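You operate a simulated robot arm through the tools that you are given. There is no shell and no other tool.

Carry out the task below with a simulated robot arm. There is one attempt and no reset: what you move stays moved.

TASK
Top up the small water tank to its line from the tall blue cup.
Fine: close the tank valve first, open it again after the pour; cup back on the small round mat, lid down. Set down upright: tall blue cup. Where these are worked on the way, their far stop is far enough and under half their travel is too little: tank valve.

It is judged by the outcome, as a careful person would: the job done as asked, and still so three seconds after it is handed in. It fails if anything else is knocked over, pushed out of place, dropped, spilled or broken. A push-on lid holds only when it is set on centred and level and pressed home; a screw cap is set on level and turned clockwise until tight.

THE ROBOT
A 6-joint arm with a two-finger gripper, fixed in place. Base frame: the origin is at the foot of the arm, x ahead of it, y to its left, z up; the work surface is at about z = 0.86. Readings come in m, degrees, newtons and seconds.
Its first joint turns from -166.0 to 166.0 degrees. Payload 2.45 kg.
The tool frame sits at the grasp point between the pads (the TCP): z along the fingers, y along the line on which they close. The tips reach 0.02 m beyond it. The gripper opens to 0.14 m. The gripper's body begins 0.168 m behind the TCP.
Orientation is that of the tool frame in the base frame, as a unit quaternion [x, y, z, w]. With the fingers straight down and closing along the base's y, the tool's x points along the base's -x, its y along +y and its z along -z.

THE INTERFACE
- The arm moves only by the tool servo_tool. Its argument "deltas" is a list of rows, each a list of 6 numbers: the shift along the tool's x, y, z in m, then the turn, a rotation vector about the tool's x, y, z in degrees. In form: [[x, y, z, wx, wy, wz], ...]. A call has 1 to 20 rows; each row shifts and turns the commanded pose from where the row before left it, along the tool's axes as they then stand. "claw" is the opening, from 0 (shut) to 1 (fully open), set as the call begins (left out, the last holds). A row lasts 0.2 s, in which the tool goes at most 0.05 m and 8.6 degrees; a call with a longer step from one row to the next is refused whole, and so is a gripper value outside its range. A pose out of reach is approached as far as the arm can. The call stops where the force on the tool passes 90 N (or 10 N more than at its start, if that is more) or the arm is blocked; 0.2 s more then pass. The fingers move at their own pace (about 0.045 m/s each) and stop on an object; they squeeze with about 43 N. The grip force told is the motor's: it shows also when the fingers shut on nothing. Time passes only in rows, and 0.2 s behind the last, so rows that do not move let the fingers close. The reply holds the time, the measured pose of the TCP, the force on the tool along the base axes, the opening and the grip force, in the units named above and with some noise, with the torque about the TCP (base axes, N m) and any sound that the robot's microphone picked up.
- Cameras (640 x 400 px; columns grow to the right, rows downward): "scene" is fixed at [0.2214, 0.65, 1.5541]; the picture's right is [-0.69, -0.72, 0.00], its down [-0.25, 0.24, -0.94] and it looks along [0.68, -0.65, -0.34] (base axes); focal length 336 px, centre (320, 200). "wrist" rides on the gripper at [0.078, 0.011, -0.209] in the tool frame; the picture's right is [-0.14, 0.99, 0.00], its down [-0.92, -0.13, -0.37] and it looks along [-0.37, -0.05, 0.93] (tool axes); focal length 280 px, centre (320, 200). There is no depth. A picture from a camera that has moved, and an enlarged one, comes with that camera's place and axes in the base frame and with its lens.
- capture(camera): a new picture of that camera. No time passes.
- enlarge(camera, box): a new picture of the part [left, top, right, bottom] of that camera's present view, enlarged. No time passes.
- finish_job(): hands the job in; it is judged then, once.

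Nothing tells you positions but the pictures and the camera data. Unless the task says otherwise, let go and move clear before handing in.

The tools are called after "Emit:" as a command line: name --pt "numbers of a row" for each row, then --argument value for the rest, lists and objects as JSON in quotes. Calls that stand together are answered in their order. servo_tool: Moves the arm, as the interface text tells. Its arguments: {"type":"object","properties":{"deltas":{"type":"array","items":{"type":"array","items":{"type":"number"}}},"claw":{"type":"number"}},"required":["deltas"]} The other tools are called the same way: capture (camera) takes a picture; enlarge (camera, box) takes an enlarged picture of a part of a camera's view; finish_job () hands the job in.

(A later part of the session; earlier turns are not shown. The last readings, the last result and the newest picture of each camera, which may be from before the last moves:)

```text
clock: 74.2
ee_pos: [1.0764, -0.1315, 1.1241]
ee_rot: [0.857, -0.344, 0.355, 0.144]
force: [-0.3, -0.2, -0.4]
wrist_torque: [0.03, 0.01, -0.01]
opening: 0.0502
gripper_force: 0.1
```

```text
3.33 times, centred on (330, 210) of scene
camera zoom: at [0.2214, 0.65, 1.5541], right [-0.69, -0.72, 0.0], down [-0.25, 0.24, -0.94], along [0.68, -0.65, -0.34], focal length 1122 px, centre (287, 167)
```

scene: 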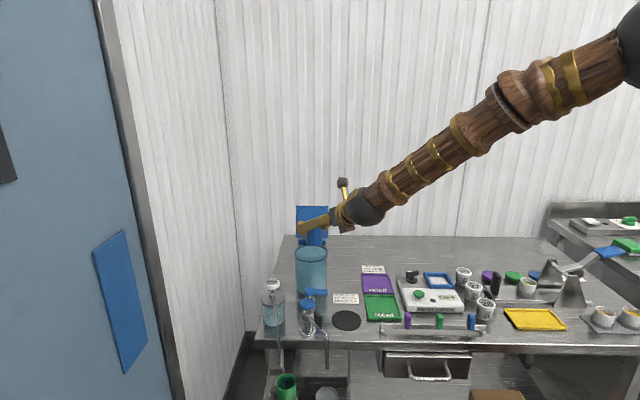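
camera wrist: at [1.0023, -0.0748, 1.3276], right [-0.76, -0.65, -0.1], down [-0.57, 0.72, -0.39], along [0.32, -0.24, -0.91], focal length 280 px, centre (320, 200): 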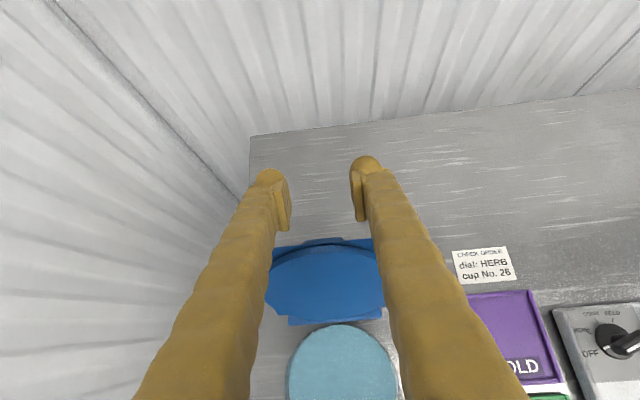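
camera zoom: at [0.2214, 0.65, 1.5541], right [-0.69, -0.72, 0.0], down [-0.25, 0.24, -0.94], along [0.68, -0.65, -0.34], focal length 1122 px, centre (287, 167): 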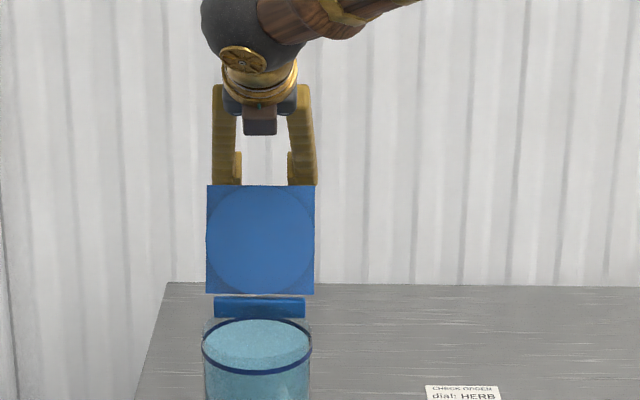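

The fingertips are behind the lid. I'll draw them toward the tank slowly along the lid's arc, stopping before vertical to check.

Emit:
servo_tool --pt "-0.0045 0 -0.0045 0 0 0" --pt "-0.0044 0 -0.0044 0 0 0" --pt "-0.0053 0 -0.009 0 0 0" --pt "-0.0053 0 -0.009 0 0 0" --pt "0 0 0 0 0 0"

Emit:
capture --camera "wrist"

Emit:
enlarge --camera "scene" --box '[260, 150, 400, 270]'

```text
clock: 75.4
ee_pos: [1.0549, -0.109, 1.1303]
ee_rot: [0.857, -0.343, 0.356, 0.143]
force: [-0.2, -0.7, -0.1]
wrist_torque: [-0.03, -0.01, -0.01]
opening: 0.0507
gripper_force: 0.1
```

```text
taken
camera wrist: at [0.9807, -0.0514, 1.3332], right [-0.76, -0.65, -0.1], down [-0.57, 0.72, -0.39], along [0.32, -0.24, -0.91], focal length 280 px, centre (320, 200)
```

wrist: 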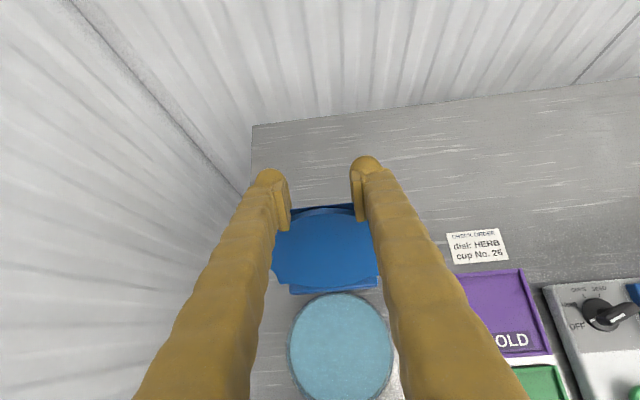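

```text
3.33 times, centred on (330, 210) of scene
camera zoom: at [0.2214, 0.65, 1.5541], right [-0.69, -0.72, 0.0], down [-0.25, 0.24, -0.94], along [0.68, -0.65, -0.34], focal length 1122 px, centre (287, 167)
```

zoom: 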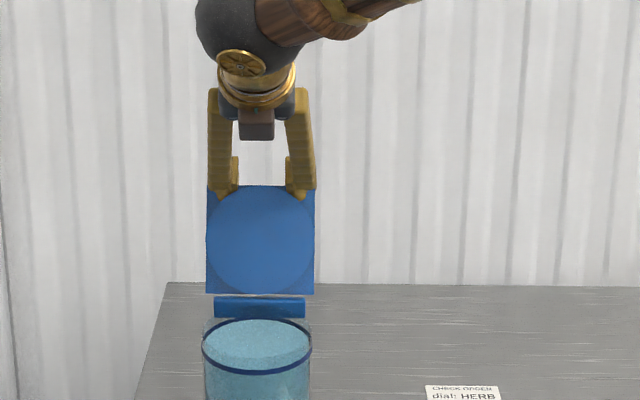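

Emit:
enlarge --camera "scene" --box '[285, 180, 345, 250]'

Emit:
enlarge --camera "wrist" --box '[240, 150, 400, 310]'

```text
5.71 times, centred on (315, 215) of scene
camera zoom: at [0.2214, 0.65, 1.5541], right [-0.69, -0.72, 0.0], down [-0.25, 0.24, -0.94], along [0.68, -0.65, -0.34], focal length 1923 px, centre (349, 114)
```

zoom: 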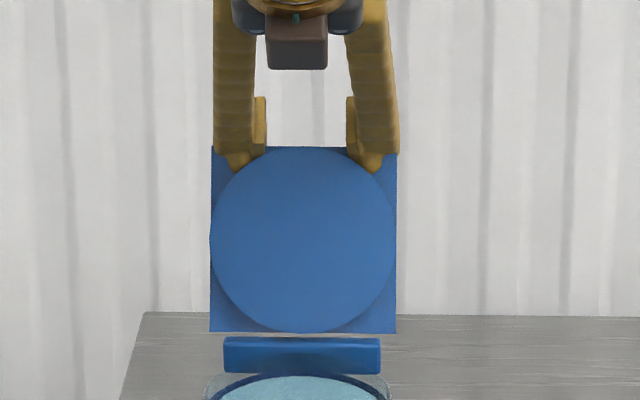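

```text
2.50 times, centred on (320, 230) of wrist
camera zoom: at [0.9807, -0.0514, 1.3332], right [-0.76, -0.65, -0.1], down [-0.57, 0.72, -0.39], along [0.32, -0.24, -0.91], focal length 701 px, centre (320, 125)
```

zoom: 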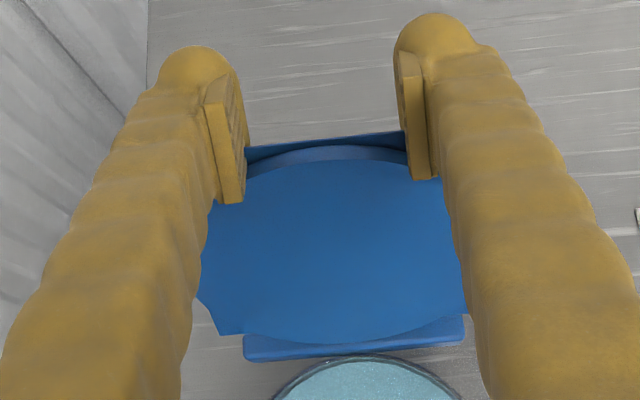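

There's no contact yet, so the fingers are just reaching the lid's edge. I'll keep drawing toward the tank along the arc.

Emit:
servo_tool --pt "-0.0055 0 -0.0065 0 0 0" --pt "-0.0065 0 -0.0065 0 0 0" --pt "0 0 0 0 0 0"

Emit:
enlarge --camera "scene" --box '[285, 180, 345, 250]'

Emit:
enlarge --camera "wrist" --box '[240, 150, 400, 310]'

```text
clock: 76.2
ee_pos: [1.0415, -0.0962, 1.1307]
ee_rot: [0.858, -0.343, 0.355, 0.143]
force: [0.5, 0.5, -0.2]
wrist_torque: [-0.02, 0.01, 0.03]
opening: 0.0505
gripper_force: 0.1
```

```text
5.71 times, centred on (315, 215) of scene
camera zoom: at [0.2214, 0.65, 1.5541], right [-0.69, -0.72, 0.0], down [-0.25, 0.24, -0.94], along [0.68, -0.65, -0.34], focal length 1923 px, centre (349, 114)
```

zoom: 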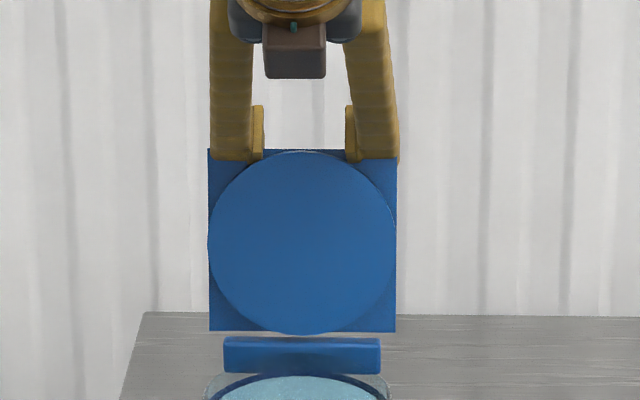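

```text
2.50 times, centred on (320, 230) of wrist
camera zoom: at [0.9685, -0.0386, 1.3341], right [-0.76, -0.65, -0.09], down [-0.57, 0.72, -0.39], along [0.32, -0.24, -0.92], focal length 701 px, centre (320, 125)
```

zoom: 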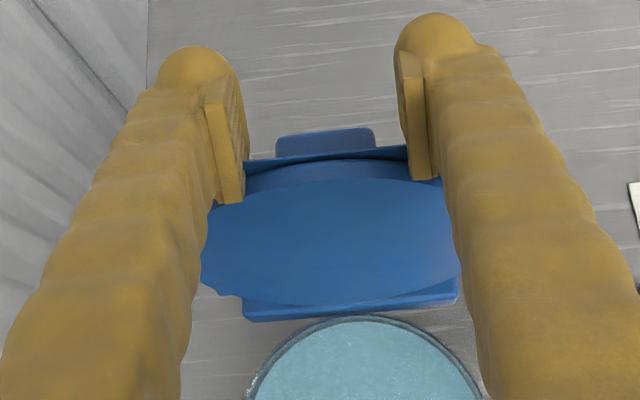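

The lid is moving with the fingers. I'll continue slowly.

Emit:
servo_tool --pt "-0.0065 0 -0.0075 0 0 0" --pt "-0.0071 0 -0.0071 0 0 0" --pt "0 0 0 0 0 0"

Emit:
enlarge --camera "scene" --box '[285, 180, 345, 250]'

Emit:
enlarge --camera "wrist" --box '[240, 150, 400, 310]'

```text
clock: 77.0
ee_pos: [1.0267, -0.0814, 1.1317]
ee_rot: [0.857, -0.344, 0.355, 0.145]
force: [1.1, -0.3, 0.4]
wrist_torque: [-0.01, -0.02, 0.01]
opening: 0.0505
gripper_force: 0.1
```

```text
5.71 times, centred on (315, 215) of scene
camera zoom: at [0.2214, 0.65, 1.5541], right [-0.69, -0.72, 0.0], down [-0.25, 0.24, -0.94], along [0.68, -0.65, -0.34], focal length 1923 px, centre (349, 114)
```

zoom: 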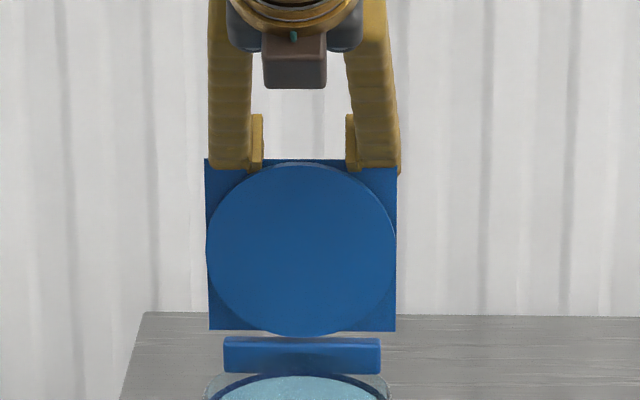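

```text
2.50 times, centred on (320, 230) of wrist
camera zoom: at [0.9531, -0.0247, 1.3358], right [-0.76, -0.65, -0.1], down [-0.57, 0.72, -0.39], along [0.32, -0.24, -0.91], focal length 701 px, centre (320, 125)
```

zoom: 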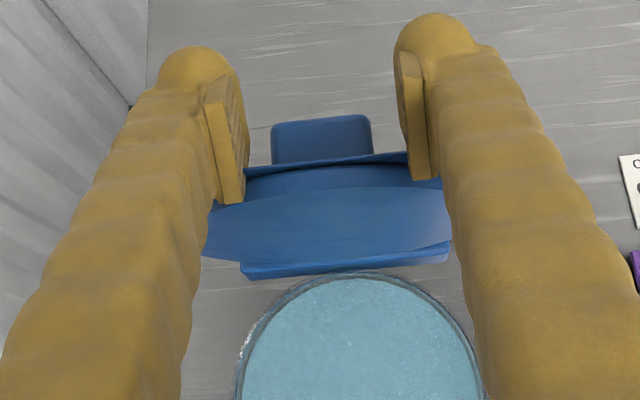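

Emit:
servo_tool --pt "-0.0078 0 -0.0064 0 0 0" --pt "-0.0078 0 -0.0064 0 0 0" --pt "0 0 0 0 0 0"

Emit:
enlarge --camera "scene" --box '[285, 180, 345, 250]'

Emit:
enlarge --camera "wrist" --box '[240, 150, 400, 310]'

```text
clock: 77.8
ee_pos: [1.0132, -0.0692, 1.1302]
ee_rot: [0.857, -0.344, 0.355, 0.144]
force: [0.7, 0.4, 0.3]
wrist_torque: [0.0, -0.01, -0.01]
opening: 0.0504
gripper_force: 0.1
```

```text
5.71 times, centred on (315, 215) of scene
camera zoom: at [0.2214, 0.65, 1.5541], right [-0.69, -0.72, 0.0], down [-0.25, 0.24, -0.94], along [0.68, -0.65, -0.34], focal length 1923 px, centre (349, 114)
```

zoom: 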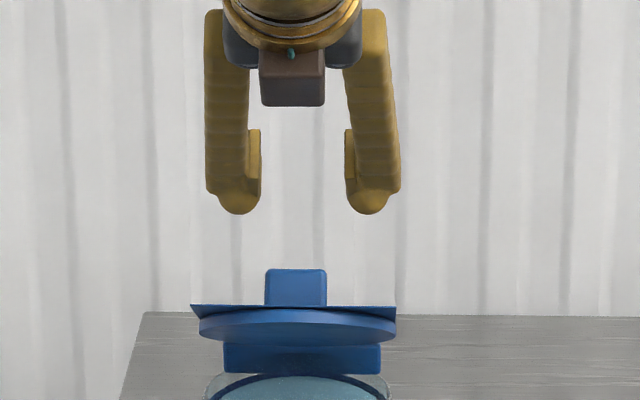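

```text
2.50 times, centred on (320, 230) of wrist
camera zoom: at [0.9386, -0.0101, 1.3337], right [-0.76, -0.65, -0.1], down [-0.57, 0.72, -0.39], along [0.32, -0.24, -0.91], focal length 701 px, centre (320, 125)
```

zoom: 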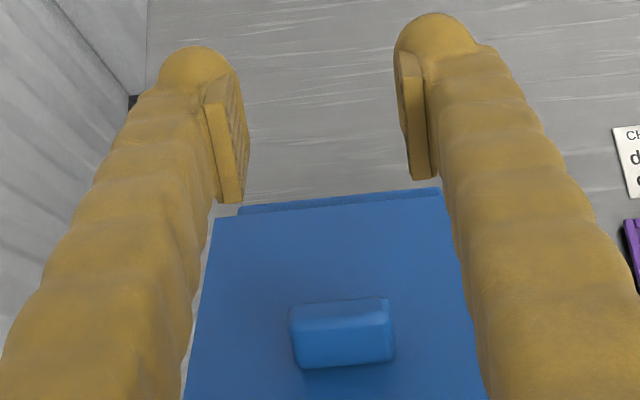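

The lid passed vertical and is swinging down by itself. I'll lift clear and let it settle.

Emit:
servo_tool --pt "0.015 0 -0.015 0 0 0" --pt "0.015 0 -0.015 0 0 0" --pt "0 0 0 0 0 0" --pt "0 0 0 0 0 0" --pt "0 0 0 0 0 0"

Emit:
enlarge --camera "scene" --box '[280, 200, 360, 290]'

Emit:
capture --camera "wrist"

```text
clock: 79.0
ee_pos: [1.013, -0.0677, 1.1754]
ee_rot: [0.857, -0.344, 0.356, 0.144]
force: [0.5, -0.3, -0.6]
wrist_torque: [0.01, -0.06, -0.03]
opening: 0.0501
gripper_force: 0.0
```

```text
4.44 times, centred on (320, 245) of scene
camera zoom: at [0.2214, 0.65, 1.5541], right [-0.69, -0.72, 0.0], down [-0.25, 0.24, -0.94], along [0.68, -0.65, -0.34], focal length 1495 px, centre (320, 0)
```

zoom: 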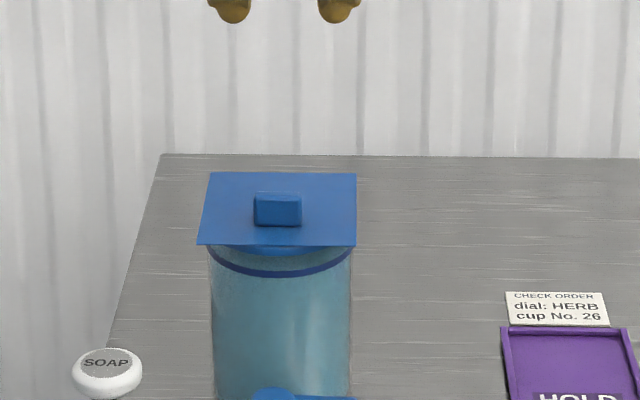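

```text
taken
camera wrist: at [0.9388, -0.0101, 1.3785], right [-0.76, -0.65, -0.1], down [-0.57, 0.72, -0.39], along [0.32, -0.24, -0.91], focal length 280 px, centre (320, 200)
```

wrist: 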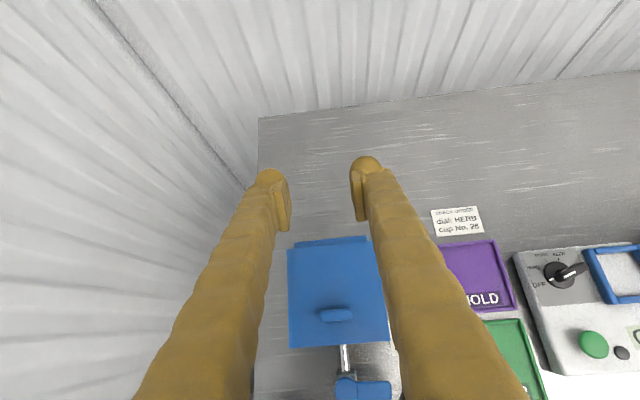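

The lid has fallen onto the tank. I'll look closely at whether it's fully seated.

Emit:
enlarge --camera "scene" --box '[290, 236, 330, 266]'

Emit:
enlarge --camera "wrist" --box '[260, 220, 420, 320]'

```text
13.33 times, centred on (310, 251) of scene
camera zoom: at [0.2214, 0.65, 1.5541], right [-0.69, -0.72, 0.0], down [-0.25, 0.24, -0.94], along [0.68, -0.65, -0.34], focal length 4486 px, centre (453, -480)
```

zoom: 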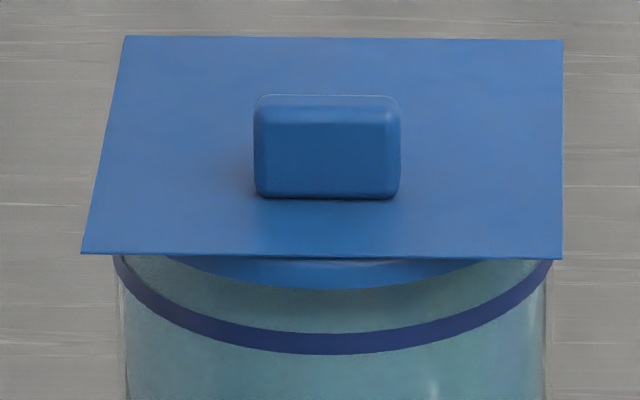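

```text
4.00 times, centred on (340, 270) of wrist
camera zoom: at [0.9388, -0.0101, 1.3785], right [-0.76, -0.65, -0.1], down [-0.57, 0.72, -0.39], along [0.32, -0.24, -0.91], focal length 1122 px, centre (240, -80)
```

zoom: 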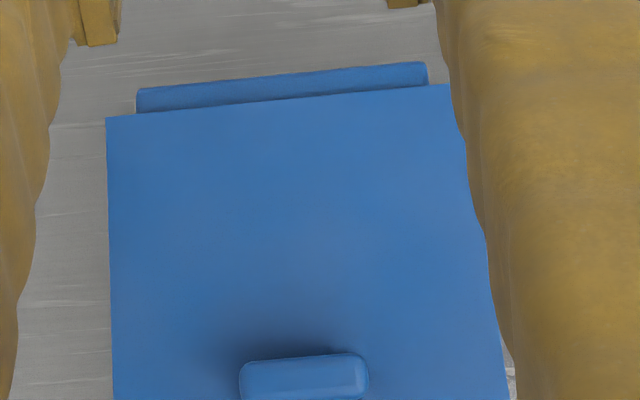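

The lid looks down but may sit a few millimetres proud, so I'll press it gently. First I'll turn the tool straight down with the fingers shut, over the knob.

Emit:
servo_tool --pt "-0.0172 -0.001 -0.0172 0 0 0" --pt "-0.0172 -0.001 -0.0172 0 0 0" --pt "-0.0173 -0.001 -0.0173 0 0 0" --pt "0 0 0 0 -7.5 0" --pt "0 0 0 0 -7.5 0" --pt "0 0 0 0 -7.5 0" --pt "0 0 0 0 -7.5 0" --pt "0 0 0 0 -7.5 0" --pt "0 0 0 0 -7.5 0" --pt "0 0 0 0 0 0" --claw 0

Emit:
capture --camera "wrist"

Emit:
enlarge --camera "scene" --box '[270, 190, 370, 290]'

```text
clock: 81.2
ee_pos: [0.9612, -0.0169, 1.1741]
ee_rot: [0.929, -0.371, 0.0, 0.001]
force: [-0.6, 0.5, 1.0]
wrist_torque: [0.01, 0.0, 0.0]
opening: 0.0
gripper_force: 29.0
```

```text
taken
camera wrist: at [1.0117, -0.0772, 1.3827], right [-0.78, -0.62, 0.0], down [-0.58, 0.73, 0.37], along [-0.23, 0.29, -0.93], focal length 280 px, centre (320, 200)
```

wrist: 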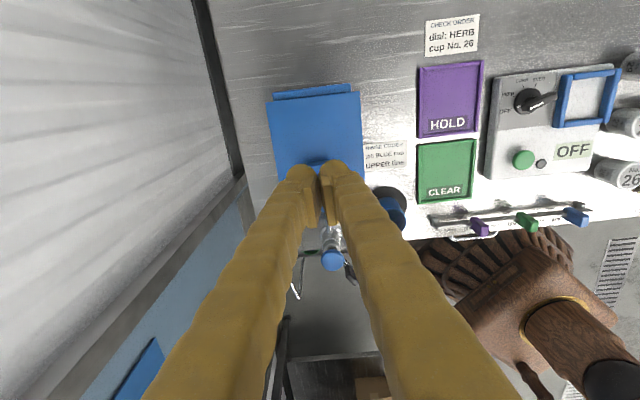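

```text
4.00 times, centred on (320, 240) of scene
camera zoom: at [0.2214, 0.65, 1.5541], right [-0.69, -0.72, 0.0], down [-0.25, 0.24, -0.94], along [0.68, -0.65, -0.34], focal length 1346 px, centre (320, 40)
```

zoom: 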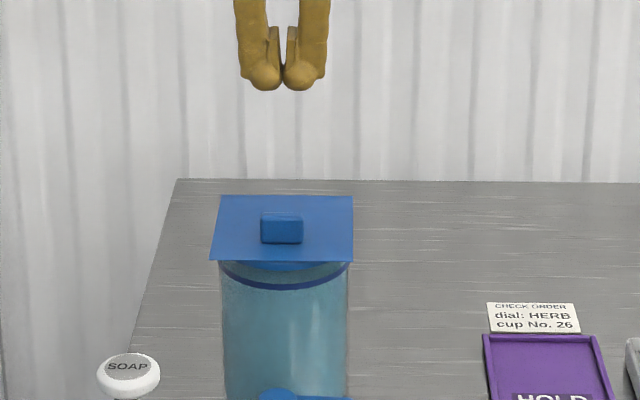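

Emit:
servo_tool --pt "0 0 0.035 0 0 0" --pt "0 0 0.035 0 0 0" --pt "0 0 0.025 0 0 0" --pt "0 0 0.008 0 0 0" --pt "0 0 0 0 0 0"

Emit:
enlarge --camera "scene" --box '[290, 236, 330, 266]'

```text
clock: 82.4
ee_pos: [0.963, -0.017, 1.0695]
ee_rot: [0.928, -0.373, 0.0, 0.002]
force: [0.3, -0.3, 0.0]
wrist_torque: [0.0, 0.02, 0.02]
opening: 0.0
gripper_force: 29.1
```

```text
13.33 times, centred on (310, 251) of scene
camera zoom: at [0.2214, 0.65, 1.5541], right [-0.69, -0.72, 0.0], down [-0.25, 0.24, -0.94], along [0.68, -0.65, -0.34], focal length 4486 px, centre (453, -480)
```

zoom: 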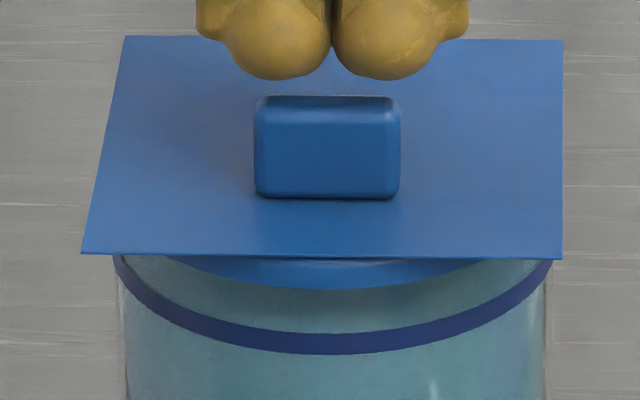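

Emit:
servo_tool --pt "0 0 0.004 0 0 0" --pt "0 0 0.003 0 0 0" --pt "0 0 0 0 0 0"

Emit:
servo_tool --pt "0 0 0.003 0 0 0" --pt "0 0 0 0 0 0"

Emit:
servo_tool --pt "0 0 0.002 0 0 0" --pt "0 0 0 0 0 0"

Emit:
enlarge --camera "scene" --box '[290, 236, 330, 266]'

```text
clock: 83.2
ee_pos: [0.9629, -0.0156, 1.0643]
ee_rot: [0.928, -0.373, 0.001, 0.001]
force: [5.3, 0.6, 14.3]
wrist_torque: [0.15, 0.0, -0.05]
opening: 0.0062
gripper_force: 29.7
```

```text
clock: 83.8
ee_pos: [0.963, -0.0168, 1.0636]
ee_rot: [0.928, -0.372, 0.003, 0.0]
force: [23.0, 3.2, 48.6]
wrist_torque: [0.39, -0.07, -0.16]
opening: 0.0059
gripper_force: 29.1
```

```text
clock: 84.4
ee_pos: [0.9626, -0.016, 1.0619]
ee_rot: [0.928, -0.372, 0.003, 0.0]
force: [12.6, 13.2, 85.3]
wrist_torque: [0.81, 0.36, -0.21]
opening: 0.0059
gripper_force: 30.0
```

```text
13.33 times, centred on (310, 251) of scene
camera zoom: at [0.2214, 0.65, 1.5541], right [-0.69, -0.72, 0.0], down [-0.25, 0.24, -0.94], along [0.68, -0.65, -0.34], focal length 4486 px, centre (453, -480)
```

zoom: 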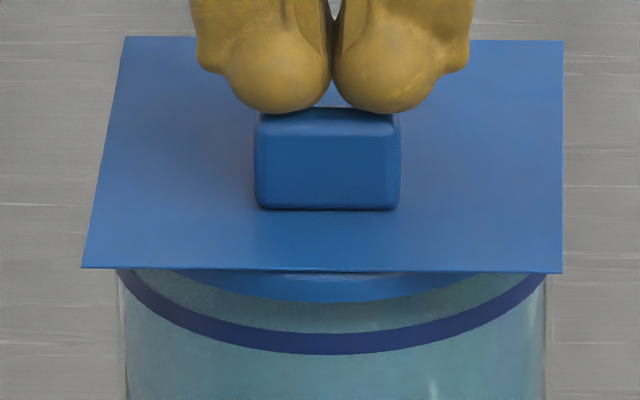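

Pressing moved the lid down about 3–4 mm onto the rim, with solid contact. I'll lift off and check that it stays down.

Emit:
servo_tool --pt "0 0 -0.02 0 0 0" --pt "0 0 -0.04 0 0 0" --pt "0 0 -0.05 0 0 0" --pt "0 0 0 0 0 0" --pt "0 0 0 0 0 0"

Emit:
enlarge --camera "scene" --box '[290, 236, 330, 266]'

Emit:
capture --camera "scene"

```text
clock: 85.6
ee_pos: [0.9604, -0.0157, 1.165]
ee_rot: [0.928, -0.372, 0.0, 0.001]
force: [0.5, 0.9, -0.7]
wrist_torque: [-0.02, -0.02, -0.01]
opening: 0.0
gripper_force: 29.3
```

```text
13.33 times, centred on (310, 251) of scene
camera zoom: at [0.2214, 0.65, 1.5541], right [-0.69, -0.72, 0.0], down [-0.25, 0.24, -0.94], along [0.68, -0.65, -0.34], focal length 4486 px, centre (453, -480)
```

zoom: 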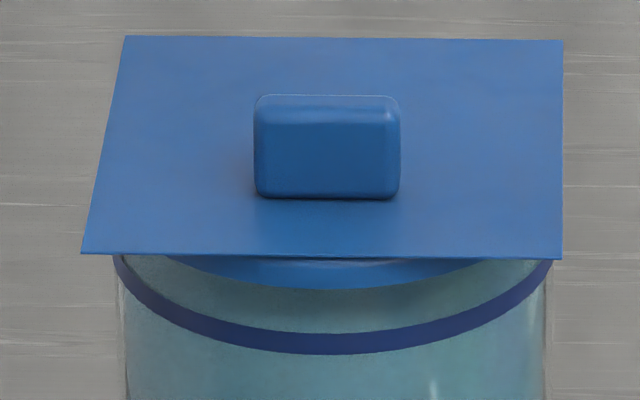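

```text
taken
```

scene: 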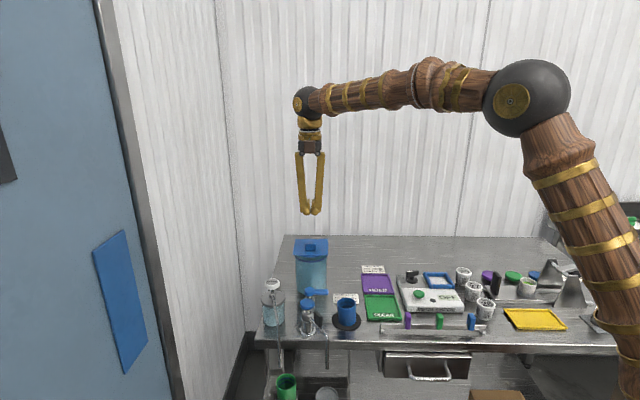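

The lid springs back only to its own closed stop, flat and down. Now the valve: I'll move above the lever, yaw so the fingers straddle it and open them.

Emit:
servo_tool --pt "-0.0357 0.0124 0 0 0 0" --pt "-0.0357 0.0124 0 0 0 0" --pt "-0.0357 0.0124 0 0 0 0" --pt "0 0 0 0 0 8.3" --pt "0 0 0 0 0 8.3" --pt "0 0 0 0 0 8.3" --pt "0 0 0 0 0 8.3" --pt "0 0 0 0 0 8.3" --pt "0 0 0 0 0 8.3" --pt "0 0 0 0 0 8.3" --pt "0 0 0 0 0 8.3" --pt "0 0 0 0 0 8.3" --pt "0 0 0 0 0 8.3" --pt "0 0 0 0 0 8.3" --pt "0 0 0 0 0 0" --claw 0.45

Emit:
capture --camera "wrist"

Emit:
enlarge --camera "wrist" --box '[260, 90, 400, 230]'

```text
clock: 88.8
ee_pos: [0.8592, 0.0313, 1.1674]
ee_rot: [-0.382, 0.924, -0.001, 0.0]
force: [0.1, 0.2, 0.3]
wrist_torque: [-0.02, 0.05, 0.01]
opening: 0.0628
gripper_force: 0.0
```

```text
taken
camera wrist: at [0.7959, -0.0152, 1.3774], right [-0.6, 0.8, 0.0], down [0.74, 0.56, 0.37], along [0.29, 0.22, -0.93], focal length 280 px, centre (320, 200)
```

wrist: 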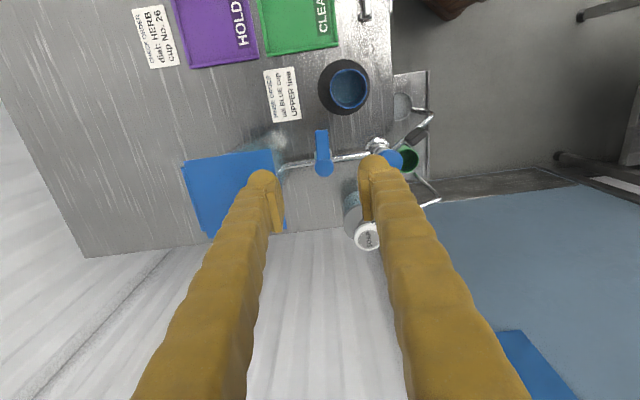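

```text
2.86 times, centred on (330, 160) of wrist
camera zoom: at [0.7959, -0.0152, 1.3774], right [-0.6, 0.8, 0.0], down [0.74, 0.56, 0.37], along [0.29, 0.22, -0.93], focal length 801 px, centre (291, 314)
```

zoom: 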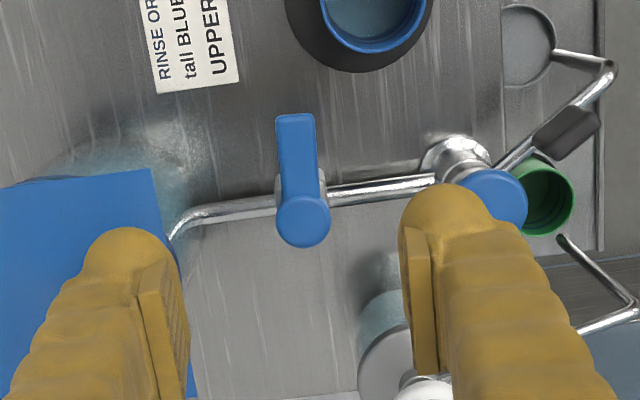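

The lever is squarely across the pipe. I'll shift 3 mm to centre on it, lower around it and grip.

Emit:
servo_tool --pt "0 0.003 0.045 0 0 0" --pt "0 0 0.045 0 0 0" --pt "0 0 0.045 0 0 0" --pt "0 0 0.045 0 0 0" --pt "0 0 0.035 0 0 0" --pt "0 0 0.018 0 0 0" --pt "0 0 0.006 0 0 0" --pt "0 0 0 0 0 0"

Emit:
capture --camera "wrist"

```text
clock: 90.6
ee_pos: [0.8585, 0.0282, 0.9267]
ee_rot: [-0.383, 0.924, -0.001, -0.001]
force: [0.4, 0.5, -0.7]
wrist_torque: [-0.04, 0.0, -0.02]
opening: 0.0628
gripper_force: 0.0
```

```text
taken
camera wrist: at [0.7956, -0.0167, 1.1363], right [-0.6, 0.8, 0.0], down [0.74, 0.56, 0.37], along [0.29, 0.22, -0.93], focal length 280 px, centre (320, 200)
```

wrist: 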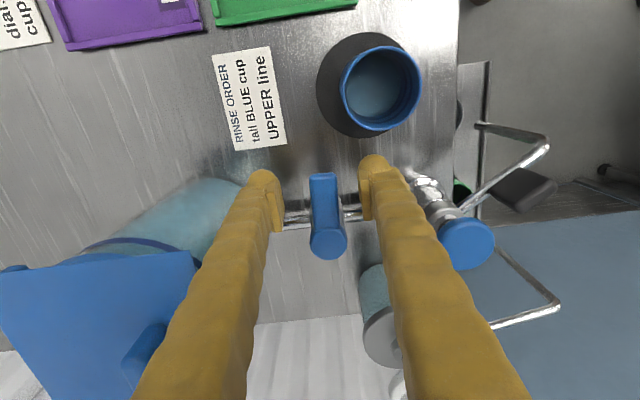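

Emit:
servo_tool --pt "0 0.003 0 0 0 0" --pt "0 0 0 0 0 0"

Emit:
servo_tool --pt "0 0 0 0 0 0" --pt "0 0 0 0 0 0" --pt "0 0 0 0 0 0" --pt "0 0 0 0 0 0" --pt "0 0 0 0 0 0" --claw 0.08

```text
clock: 91.2
ee_pos: [0.8559, 0.0334, 0.9276]
ee_rot: [-0.382, 0.924, -0.001, 0.0]
force: [-1.8, 0.2, 0.2]
wrist_torque: [0.03, 0.04, 0.0]
opening: 0.0632
gripper_force: 0.0
```

```text
clock: 92.4
ee_pos: [0.8555, 0.0327, 0.9272]
ee_rot: [-0.382, 0.924, -0.002, 0.0]
force: [11.4, -11.1, -3.6]
wrist_torque: [-0.15, -0.03, -0.75]
opening: 0.0203
gripper_force: 44.7
```

I have the lever gripped. I'll turn it clockwise back toward the open position in stages.

Emit:
servo_tool --pt "-0.0002 0.0036 0 0 0 5" --pt "-0.0002 0.0036 0 0 0 5" --pt "-0.0002 0.0036 0 0 0 5" --pt "-0.0002 0.0036 0 0 0 5" --pt "0 0 0 0 0 0"

```text
clock: 93.6
ee_pos: [0.8473, 0.0455, 0.9289]
ee_rot: [-0.216, 0.976, -0.001, 0.0]
force: [45.8, -20.4, -41.2]
wrist_torque: [0.11, -0.41, -1.36]
opening: 0.0207
gripper_force: 45.1
```

Emit:
servo_tool --pt "-0.002 0 0.001 0 0 4" --pt "0 0 0 0 0 0"

```text
clock: 94.2
ee_pos: [0.8463, 0.0464, 0.9268]
ee_rot: [-0.182, 0.983, -0.002, -0.001]
force: [-9.1, -14.6, -12.3]
wrist_torque: [-0.13, 0.27, -0.57]
opening: 0.0193
gripper_force: 44.6
```

Emit:
servo_tool --pt "-0.0002 0.0036 0 0 0 5" --pt "-0.0002 0.0036 0 0 0 5" --pt "-0.0002 0.0036 0 0 0 5" --pt "-0.0002 0.0036 0 0 0 5" --pt "0 0 0 0 0 0"

```text
clock: 95.4
ee_pos: [0.8461, 0.0616, 0.9269]
ee_rot: [-0.008, 1.0, -0.002, -0.001]
force: [-26.1, -47.6, -5.8]
wrist_torque: [-0.18, 0.16, -1.84]
opening: 0.0192
gripper_force: 44.2
```

Emit:
servo_tool --pt "0.001 -0.003 0 0 0 0" --pt "0 0 0 0 0 0"

```text
clock: 96.0
ee_pos: [0.845, 0.0601, 0.9271]
ee_rot: [-0.009, 1.0, -0.001, -0.001]
force: [-2.1, -9.3, -24.9]
wrist_torque: [0.05, 0.19, -0.52]
opening: 0.0186
gripper_force: 44.2
```

Emit:
servo_tool --pt "-0.0002 0.0033 0 0 0 5" --pt "-0.0002 0.0034 0 0 0 5" --pt "-0.0002 0.0034 0 0 0 5" --pt "-0.0002 0.0034 0 0 0 5" --pt "0 0 0 0 0 0"

```text
clock: 97.2
ee_pos: [0.8481, 0.0744, 0.927]
ee_rot: [0.165, 0.986, -0.002, -0.002]
force: [0.1, 42.2, -61.0]
wrist_torque: [-0.13, -0.06, 1.56]
opening: 0.0185
gripper_force: 44.1
```

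Emit:
servo_tool --pt "0 0.0028 0.002 0 0 0" --pt "0 0 0 0 0 0"

```text
clock: 97.8
ee_pos: [0.8492, 0.0726, 0.9266]
ee_rot: [0.166, 0.986, -0.001, 0.001]
force: [-32.6, 23.9, -23.1]
wrist_torque: [0.09, 0.28, 0.61]
opening: 0.0183
gripper_force: 43.8
```

Emit:
servo_tool --pt "0.002 0.001 0.001 0 0 0" --pt "0 0 0 0 0 0"

Emit:
capture --camera "wrist"

```text
clock: 98.4
ee_pos: [0.8488, 0.0733, 0.9274]
ee_rot: [0.166, 0.986, -0.002, 0.001]
force: [-10.4, -8.6, -10.2]
wrist_torque: [-0.11, 0.17, -0.38]
opening: 0.0182
gripper_force: 43.8
```

```text
taken
camera wrist: at [0.7784, 0.1109, 1.1356], right [0.45, 0.89, 0.0], down [0.83, -0.42, 0.37], along [0.33, -0.17, -0.93], focal length 280 px, centre (320, 200)
```

wrist: 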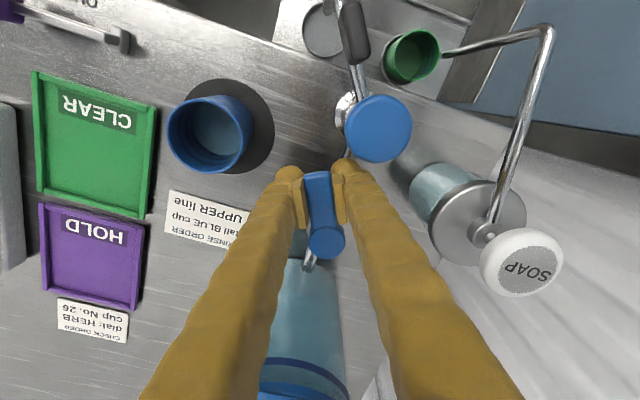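

Relaxed again, with the lever about 25° short of fully open. I'll carry on the rest of the way in small steps.

Emit:
servo_tool --pt "-0.0002 0.0035 0 0 0 5" --pt "-0.0002 0.0035 0 0 0 5" --pt "-0.0002 0.0035 0 0 0 5" --pt "0 0 0 0 0 0"

```text
clock: 99.4
ee_pos: [0.8535, 0.0837, 0.9256]
ee_rot: [0.294, 0.956, -0.002, 0.001]
force: [9.9, -36.0, 5.0]
wrist_torque: [-0.31, -0.18, -0.88]
opening: 0.0178
gripper_force: 43.8
```

Emit:
servo_tool --pt "-0.0002 0.0022 0 0 0 5" --pt "-0.0002 0.0032 0 0 0 5" --pt "0 0 0 0 0 0"

Emit:
capture --camera "wrist"

```text
clock: 100.2
ee_pos: [0.8575, 0.0889, 0.9252]
ee_rot: [0.376, 0.927, 0.0, 0.002]
force: [34.4, -15.5, 6.5]
wrist_torque: [-0.04, -0.18, 0.39]
opening: 0.018
gripper_force: 43.0
```

```text
taken
camera wrist: at [0.8086, 0.1525, 1.135], right [0.79, 0.62, 0.0], down [0.57, -0.73, 0.37], along [0.23, -0.29, -0.93], focal length 280 px, centre (320, 200)
```

wrist: 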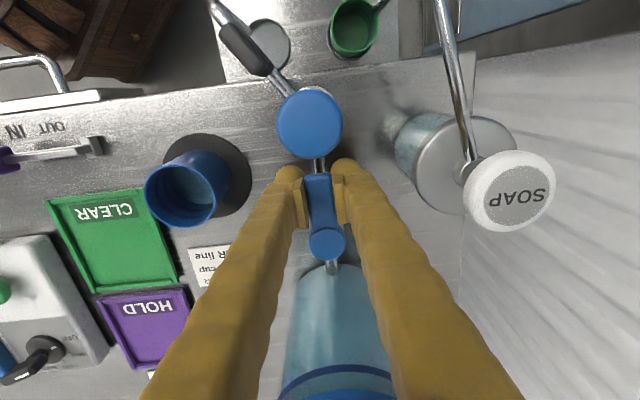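

The lever is back in line with the pipe. I'll nudge it a touch more to its stop, then release and rise.

Emit:
servo_tool --pt "-0.001 0.0015 0 0 0 2" --pt "0 0 0 0 0 0"

Emit:
servo_tool --pt "0 0 0 0 0 0" --pt "0 0 0 0 0 0" --pt "0 0 0 0 0 0" --pt "0 0 -0.03 0 0 0" --pt "0 0 -0.05 0 0 0" --pt "0 0 -0.05 0 0 0" --pt "0 0 -0.05 0 0 0" --pt "0 0 -0.05 0 0 0" --pt "0 0 0 0 0 0" --claw 0.4

Emit:
capture --camera "wrist"

Emit:
enlarge --camera "wrist" --box '[260, 90, 400, 230]'

Emit:
enlarge --camera "scene" --box '[260, 210, 380, 340]'

```text
clock: 100.8
ee_pos: [0.8579, 0.0897, 0.9264]
ee_rot: [0.391, 0.92, -0.001, 0.0]
force: [21.2, 3.2, 7.9]
wrist_torque: [0.0, -0.11, 1.41]
opening: 0.0182
gripper_force: 43.4
```

```text
clock: 102.8
ee_pos: [0.8588, 0.0901, 1.1567]
ee_rot: [0.392, 0.92, -0.001, 0.0]
force: [-0.2, -0.8, -1.1]
wrist_torque: [-0.02, 0.02, 0.02]
opening: 0.0561
gripper_force: 0.1
```

```text
taken
camera wrist: at [0.8126, 0.1558, 1.366], right [0.81, 0.59, 0.0], down [0.55, -0.75, 0.37], along [0.22, -0.3, -0.93], focal length 280 px, centre (320, 200)
```

wrist: 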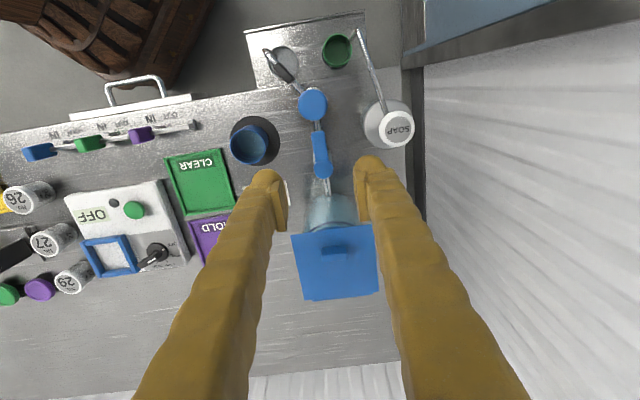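

```text
2.86 times, centred on (330, 160) of wrist
camera zoom: at [0.8126, 0.1558, 1.366], right [0.81, 0.59, 0.0], down [0.55, -0.75, 0.37], along [0.22, -0.3, -0.93], focal length 801 px, centre (291, 314)
```

zoom: 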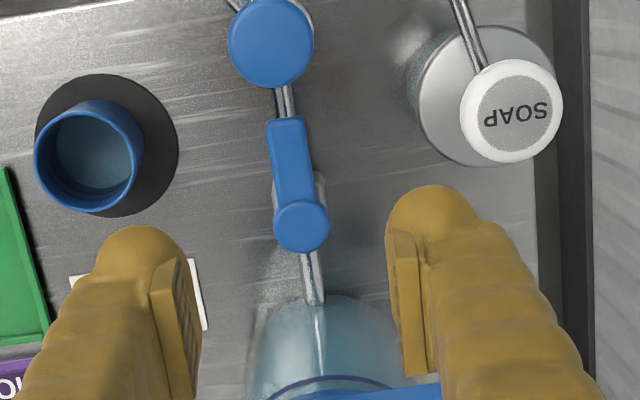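

```text
3.08 times, centred on (320, 275) of scene
camera zoom: at [0.2214, 0.65, 1.5541], right [-0.69, -0.72, 0.0], down [-0.25, 0.24, -0.94], along [0.68, -0.65, -0.34], focal length 1035 px, centre (320, -31)
```

zoom: 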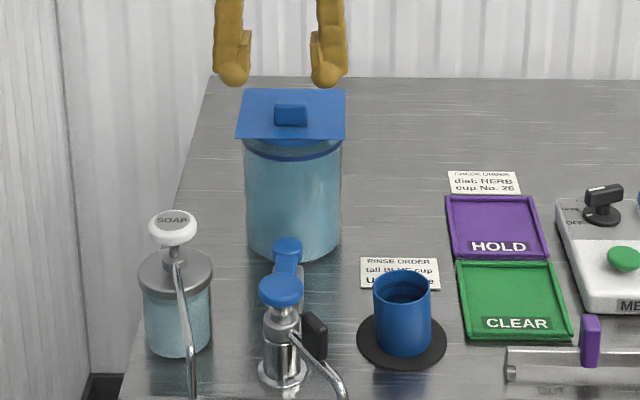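

The valve is open along the pipe, the lid is down and the cup is on its mat. I'll move well clear and take a final look at everything.

Emit:
servo_tool --pt "0.03 -0.02 -0.03 0 0 0" --pt "0.03 -0.02 -0.03 0 0 0" --pt "0.02 -0.03 -0.03 0 0 0" --pt "0 -0.04 0 0 0 0" --pt "0 -0.04 0 0 0 0" --pt "0 0 0 0 0 0" --pt "0 0 0 0 0 0"

Emit:
capture --camera "scene"

Emit:
enlarge --camera "scene" --box '[290, 236, 330, 266]'

Emit:
enlarge --camera "scene" --box '[320, 290, 370, 330]'

Emit:
capture --camera "wrist"

```text
clock: 104.4
ee_pos: [0.6925, 0.0405, 1.2489]
ee_rot: [0.391, 0.92, -0.001, 0.0]
force: [0.4, 0.2, 0.2]
wrist_torque: [0.04, -0.03, -0.04]
opening: 0.056
gripper_force: 0.0
```

```text
taken
```

scene: 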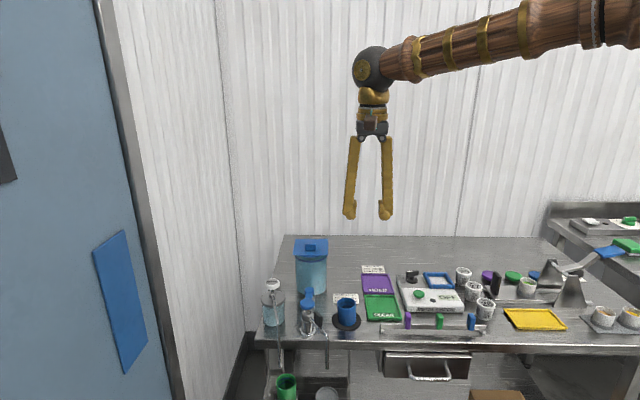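

```text
13.33 times, centred on (310, 251) of scene
camera zoom: at [0.2214, 0.65, 1.5541], right [-0.69, -0.72, 0.0], down [-0.25, 0.24, -0.94], along [0.68, -0.65, -0.34], focal length 4486 px, centre (453, -480)
```

zoom: 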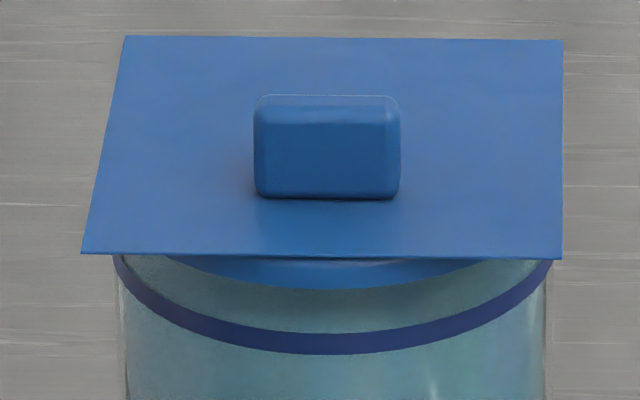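

```text
10.00 times, centred on (345, 310) of scene
camera zoom: at [0.2214, 0.65, 1.5541], right [-0.69, -0.72, 0.0], down [-0.25, 0.24, -0.94], along [0.68, -0.65, -0.34], focal length 3365 px, centre (70, -900)
```

zoom: 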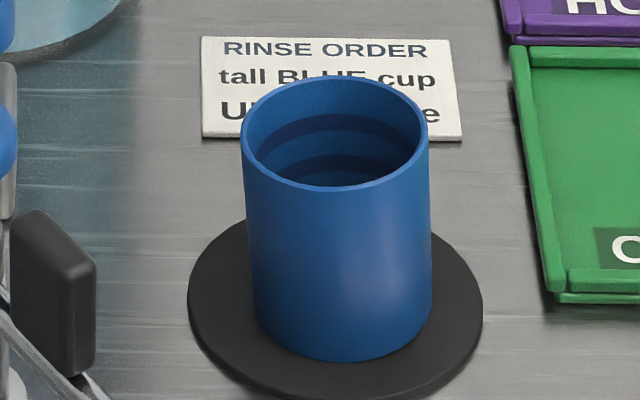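

```text
taken
camera wrist: at [0.6461, 0.1058, 1.4574], right [0.81, 0.59, 0.0], down [0.55, -0.75, 0.37], along [0.22, -0.3, -0.93], focal length 280 px, centre (320, 200)
```

wrist: 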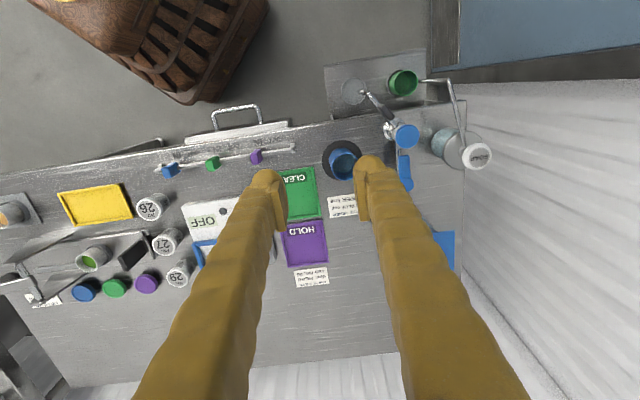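

The cup seems to lean a few degrees compared with the first picture. I'll check that more closely before handing in.

Emit:
enlarge --camera "scene" --box '[330, 295, 366, 330]'

Emit:
enlarge --camera "wrist" --box '[310, 130, 370, 190]'

```text
11.43 times, centred on (348, 312) of scene
camera zoom: at [0.2214, 0.65, 1.5541], right [-0.69, -0.72, 0.0], down [-0.25, 0.24, -0.94], along [0.68, -0.65, -0.34], focal length 3845 px, centre (0, -1086)
```

zoom: 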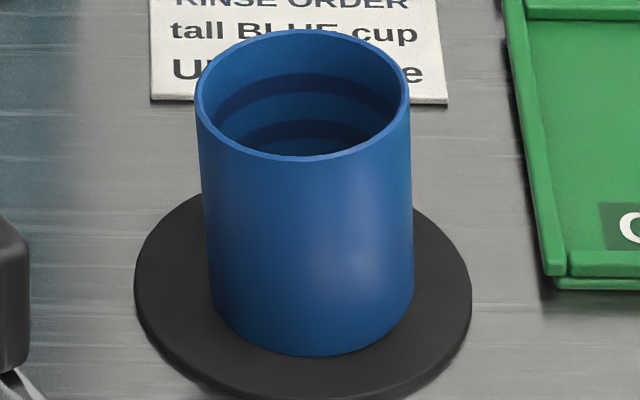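

```text
6.67 times, centred on (340, 160) of wrist
camera zoom: at [0.6461, 0.1058, 1.4574], right [0.81, 0.59, 0.0], down [0.55, -0.75, 0.37], along [0.22, -0.3, -0.93], focal length 1869 px, centre (187, 467)
```

zoom: 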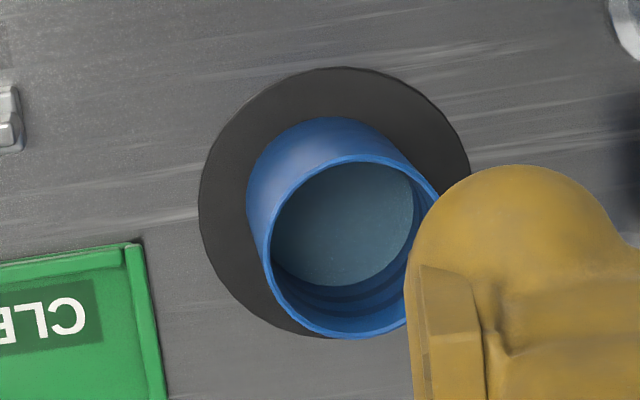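

Emit:
enlarge --camera "scene" --box '[334, 312, 362, 330]'

Emit:
servo_tool --pt "0 0 0 0 0 0" --pt "0 0 0 0 0 0" --claw 1

Emit:
enlarge --camera "wrist" --box '[310, 130, 370, 190]'

```text
16.00 times, centred on (348, 321) of scene
camera zoom: at [0.2214, 0.65, 1.5541], right [-0.69, -0.72, 0.0], down [-0.25, 0.24, -0.94], along [0.68, -0.65, -0.34], focal length 5383 px, centre (-128, -1736)
```

zoom: 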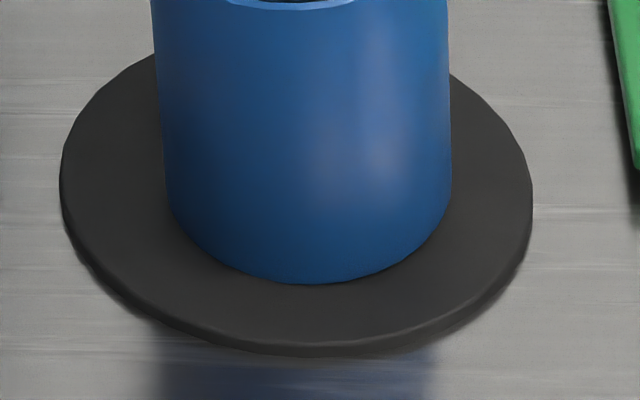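

```text
clock: 105.0
ee_pos: [0.6925, 0.0413, 1.249]
ee_rot: [0.391, 0.92, 0.0, 0.0]
force: [-0.1, -0.3, 0.7]
wrist_torque: [0.0, 0.02, 0.01]
opening: 0.1084
gripper_force: 0.1
```

```text
6.67 times, centred on (340, 160) of wrist
camera zoom: at [0.6462, 0.1059, 1.4574], right [0.81, 0.59, 0.0], down [0.55, -0.75, 0.37], along [0.22, -0.3, -0.93], focal length 1869 px, centre (187, 467)
```

zoom: 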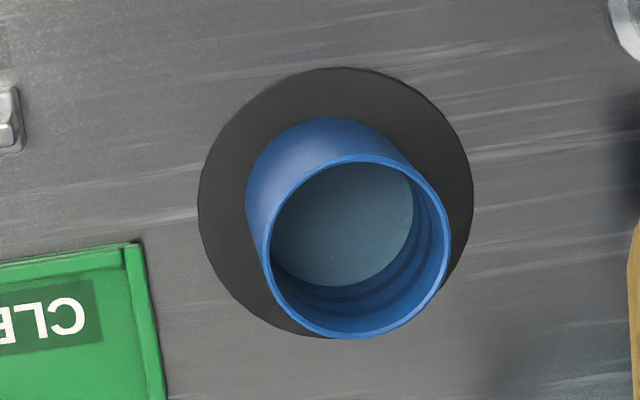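

The cup leans about 4° toward +y, probably turned in the grip when it touched the tank rim. I'll set it flat by pressing lightly on the raised side of its rim with closed fingertips, first coming down just above that spot.

Emit:
servo_tool --pt "-0.0436 0.0048 0 0 0 0" --pt "-0.0436 0.0048 0 0 0 0" --pt "0 0 0.045 0 0 0" --pt "0 0 0.045 0 0 0" --pt "0 0 0.045 0 0 0" --pt "0 0 0.045 0 0 0" --pt "0 0 0.045 0 0 0" --pt "0 0 0.035 0 0 0" --pt "0 0 0 0 0 0" --claw 0

Emit:
capture --camera "wrist"

Emit:
enlarge --camera "scene" --box '[320, 280, 375, 330]'

```text
clock: 107.0
ee_pos: [0.7614, -0.0105, 0.9847]
ee_rot: [0.392, 0.92, -0.001, 0.0]
force: [0.0, -1.3, 0.5]
wrist_torque: [0.05, 0.0, -0.02]
opening: 0.0
gripper_force: 29.1
```

```text
taken
camera wrist: at [0.7143, 0.0537, 1.1942], right [0.81, 0.59, 0.0], down [0.55, -0.75, 0.37], along [0.22, -0.3, -0.93], focal length 280 px, centre (320, 200)
```

wrist: 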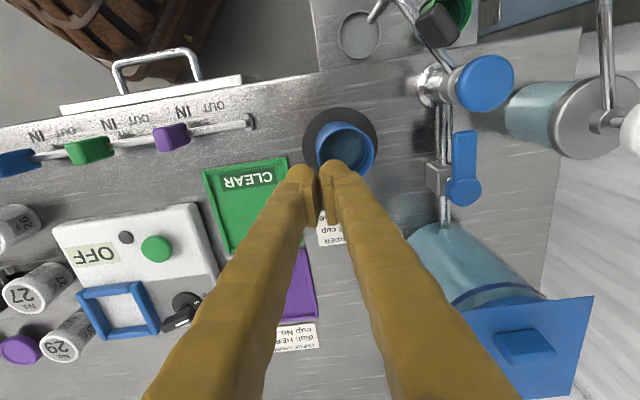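

```text
8.00 times, centred on (348, 305) of scene
camera zoom: at [0.2214, 0.65, 1.5541], right [-0.69, -0.72, 0.0], down [-0.25, 0.24, -0.94], along [0.68, -0.65, -0.34], focal length 2692 px, centre (100, -640)
```

zoom: 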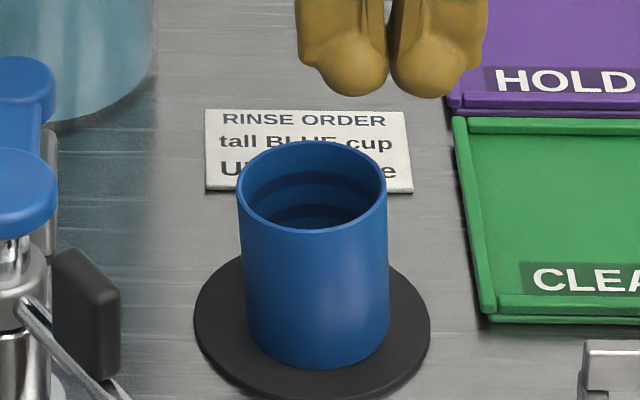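

Emit:
servo_tool --pt "0 0 0.015 0 0 0" --pt "0 0 0.01 0 0 0" --pt "0 0 0.003 0 0 0" --pt "0 0 0 0 0 0"

Emit:
enlarge --camera "scene" --box '[320, 280, 375, 330]'

```text
clock: 108.0
ee_pos: [0.7589, -0.0116, 0.9569]
ee_rot: [0.391, 0.92, -0.001, 0.0]
force: [-0.2, 0.7, -0.9]
wrist_torque: [0.0, -0.05, -0.04]
opening: 0.0
gripper_force: 29.4
```

```text
8.00 times, centred on (348, 305) of scene
camera zoom: at [0.2214, 0.65, 1.5541], right [-0.69, -0.72, 0.0], down [-0.25, 0.24, -0.94], along [0.68, -0.65, -0.34], focal length 2692 px, centre (100, -640)
```

zoom: 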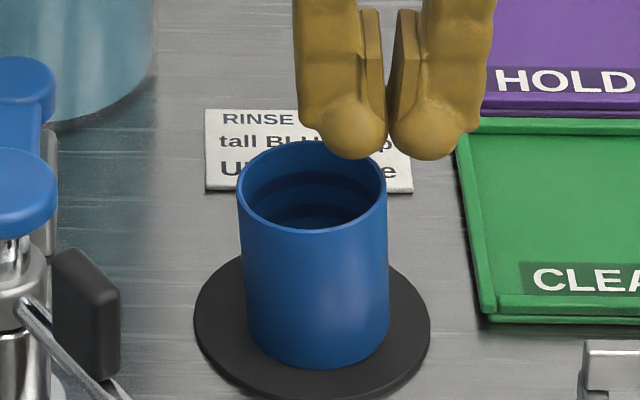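

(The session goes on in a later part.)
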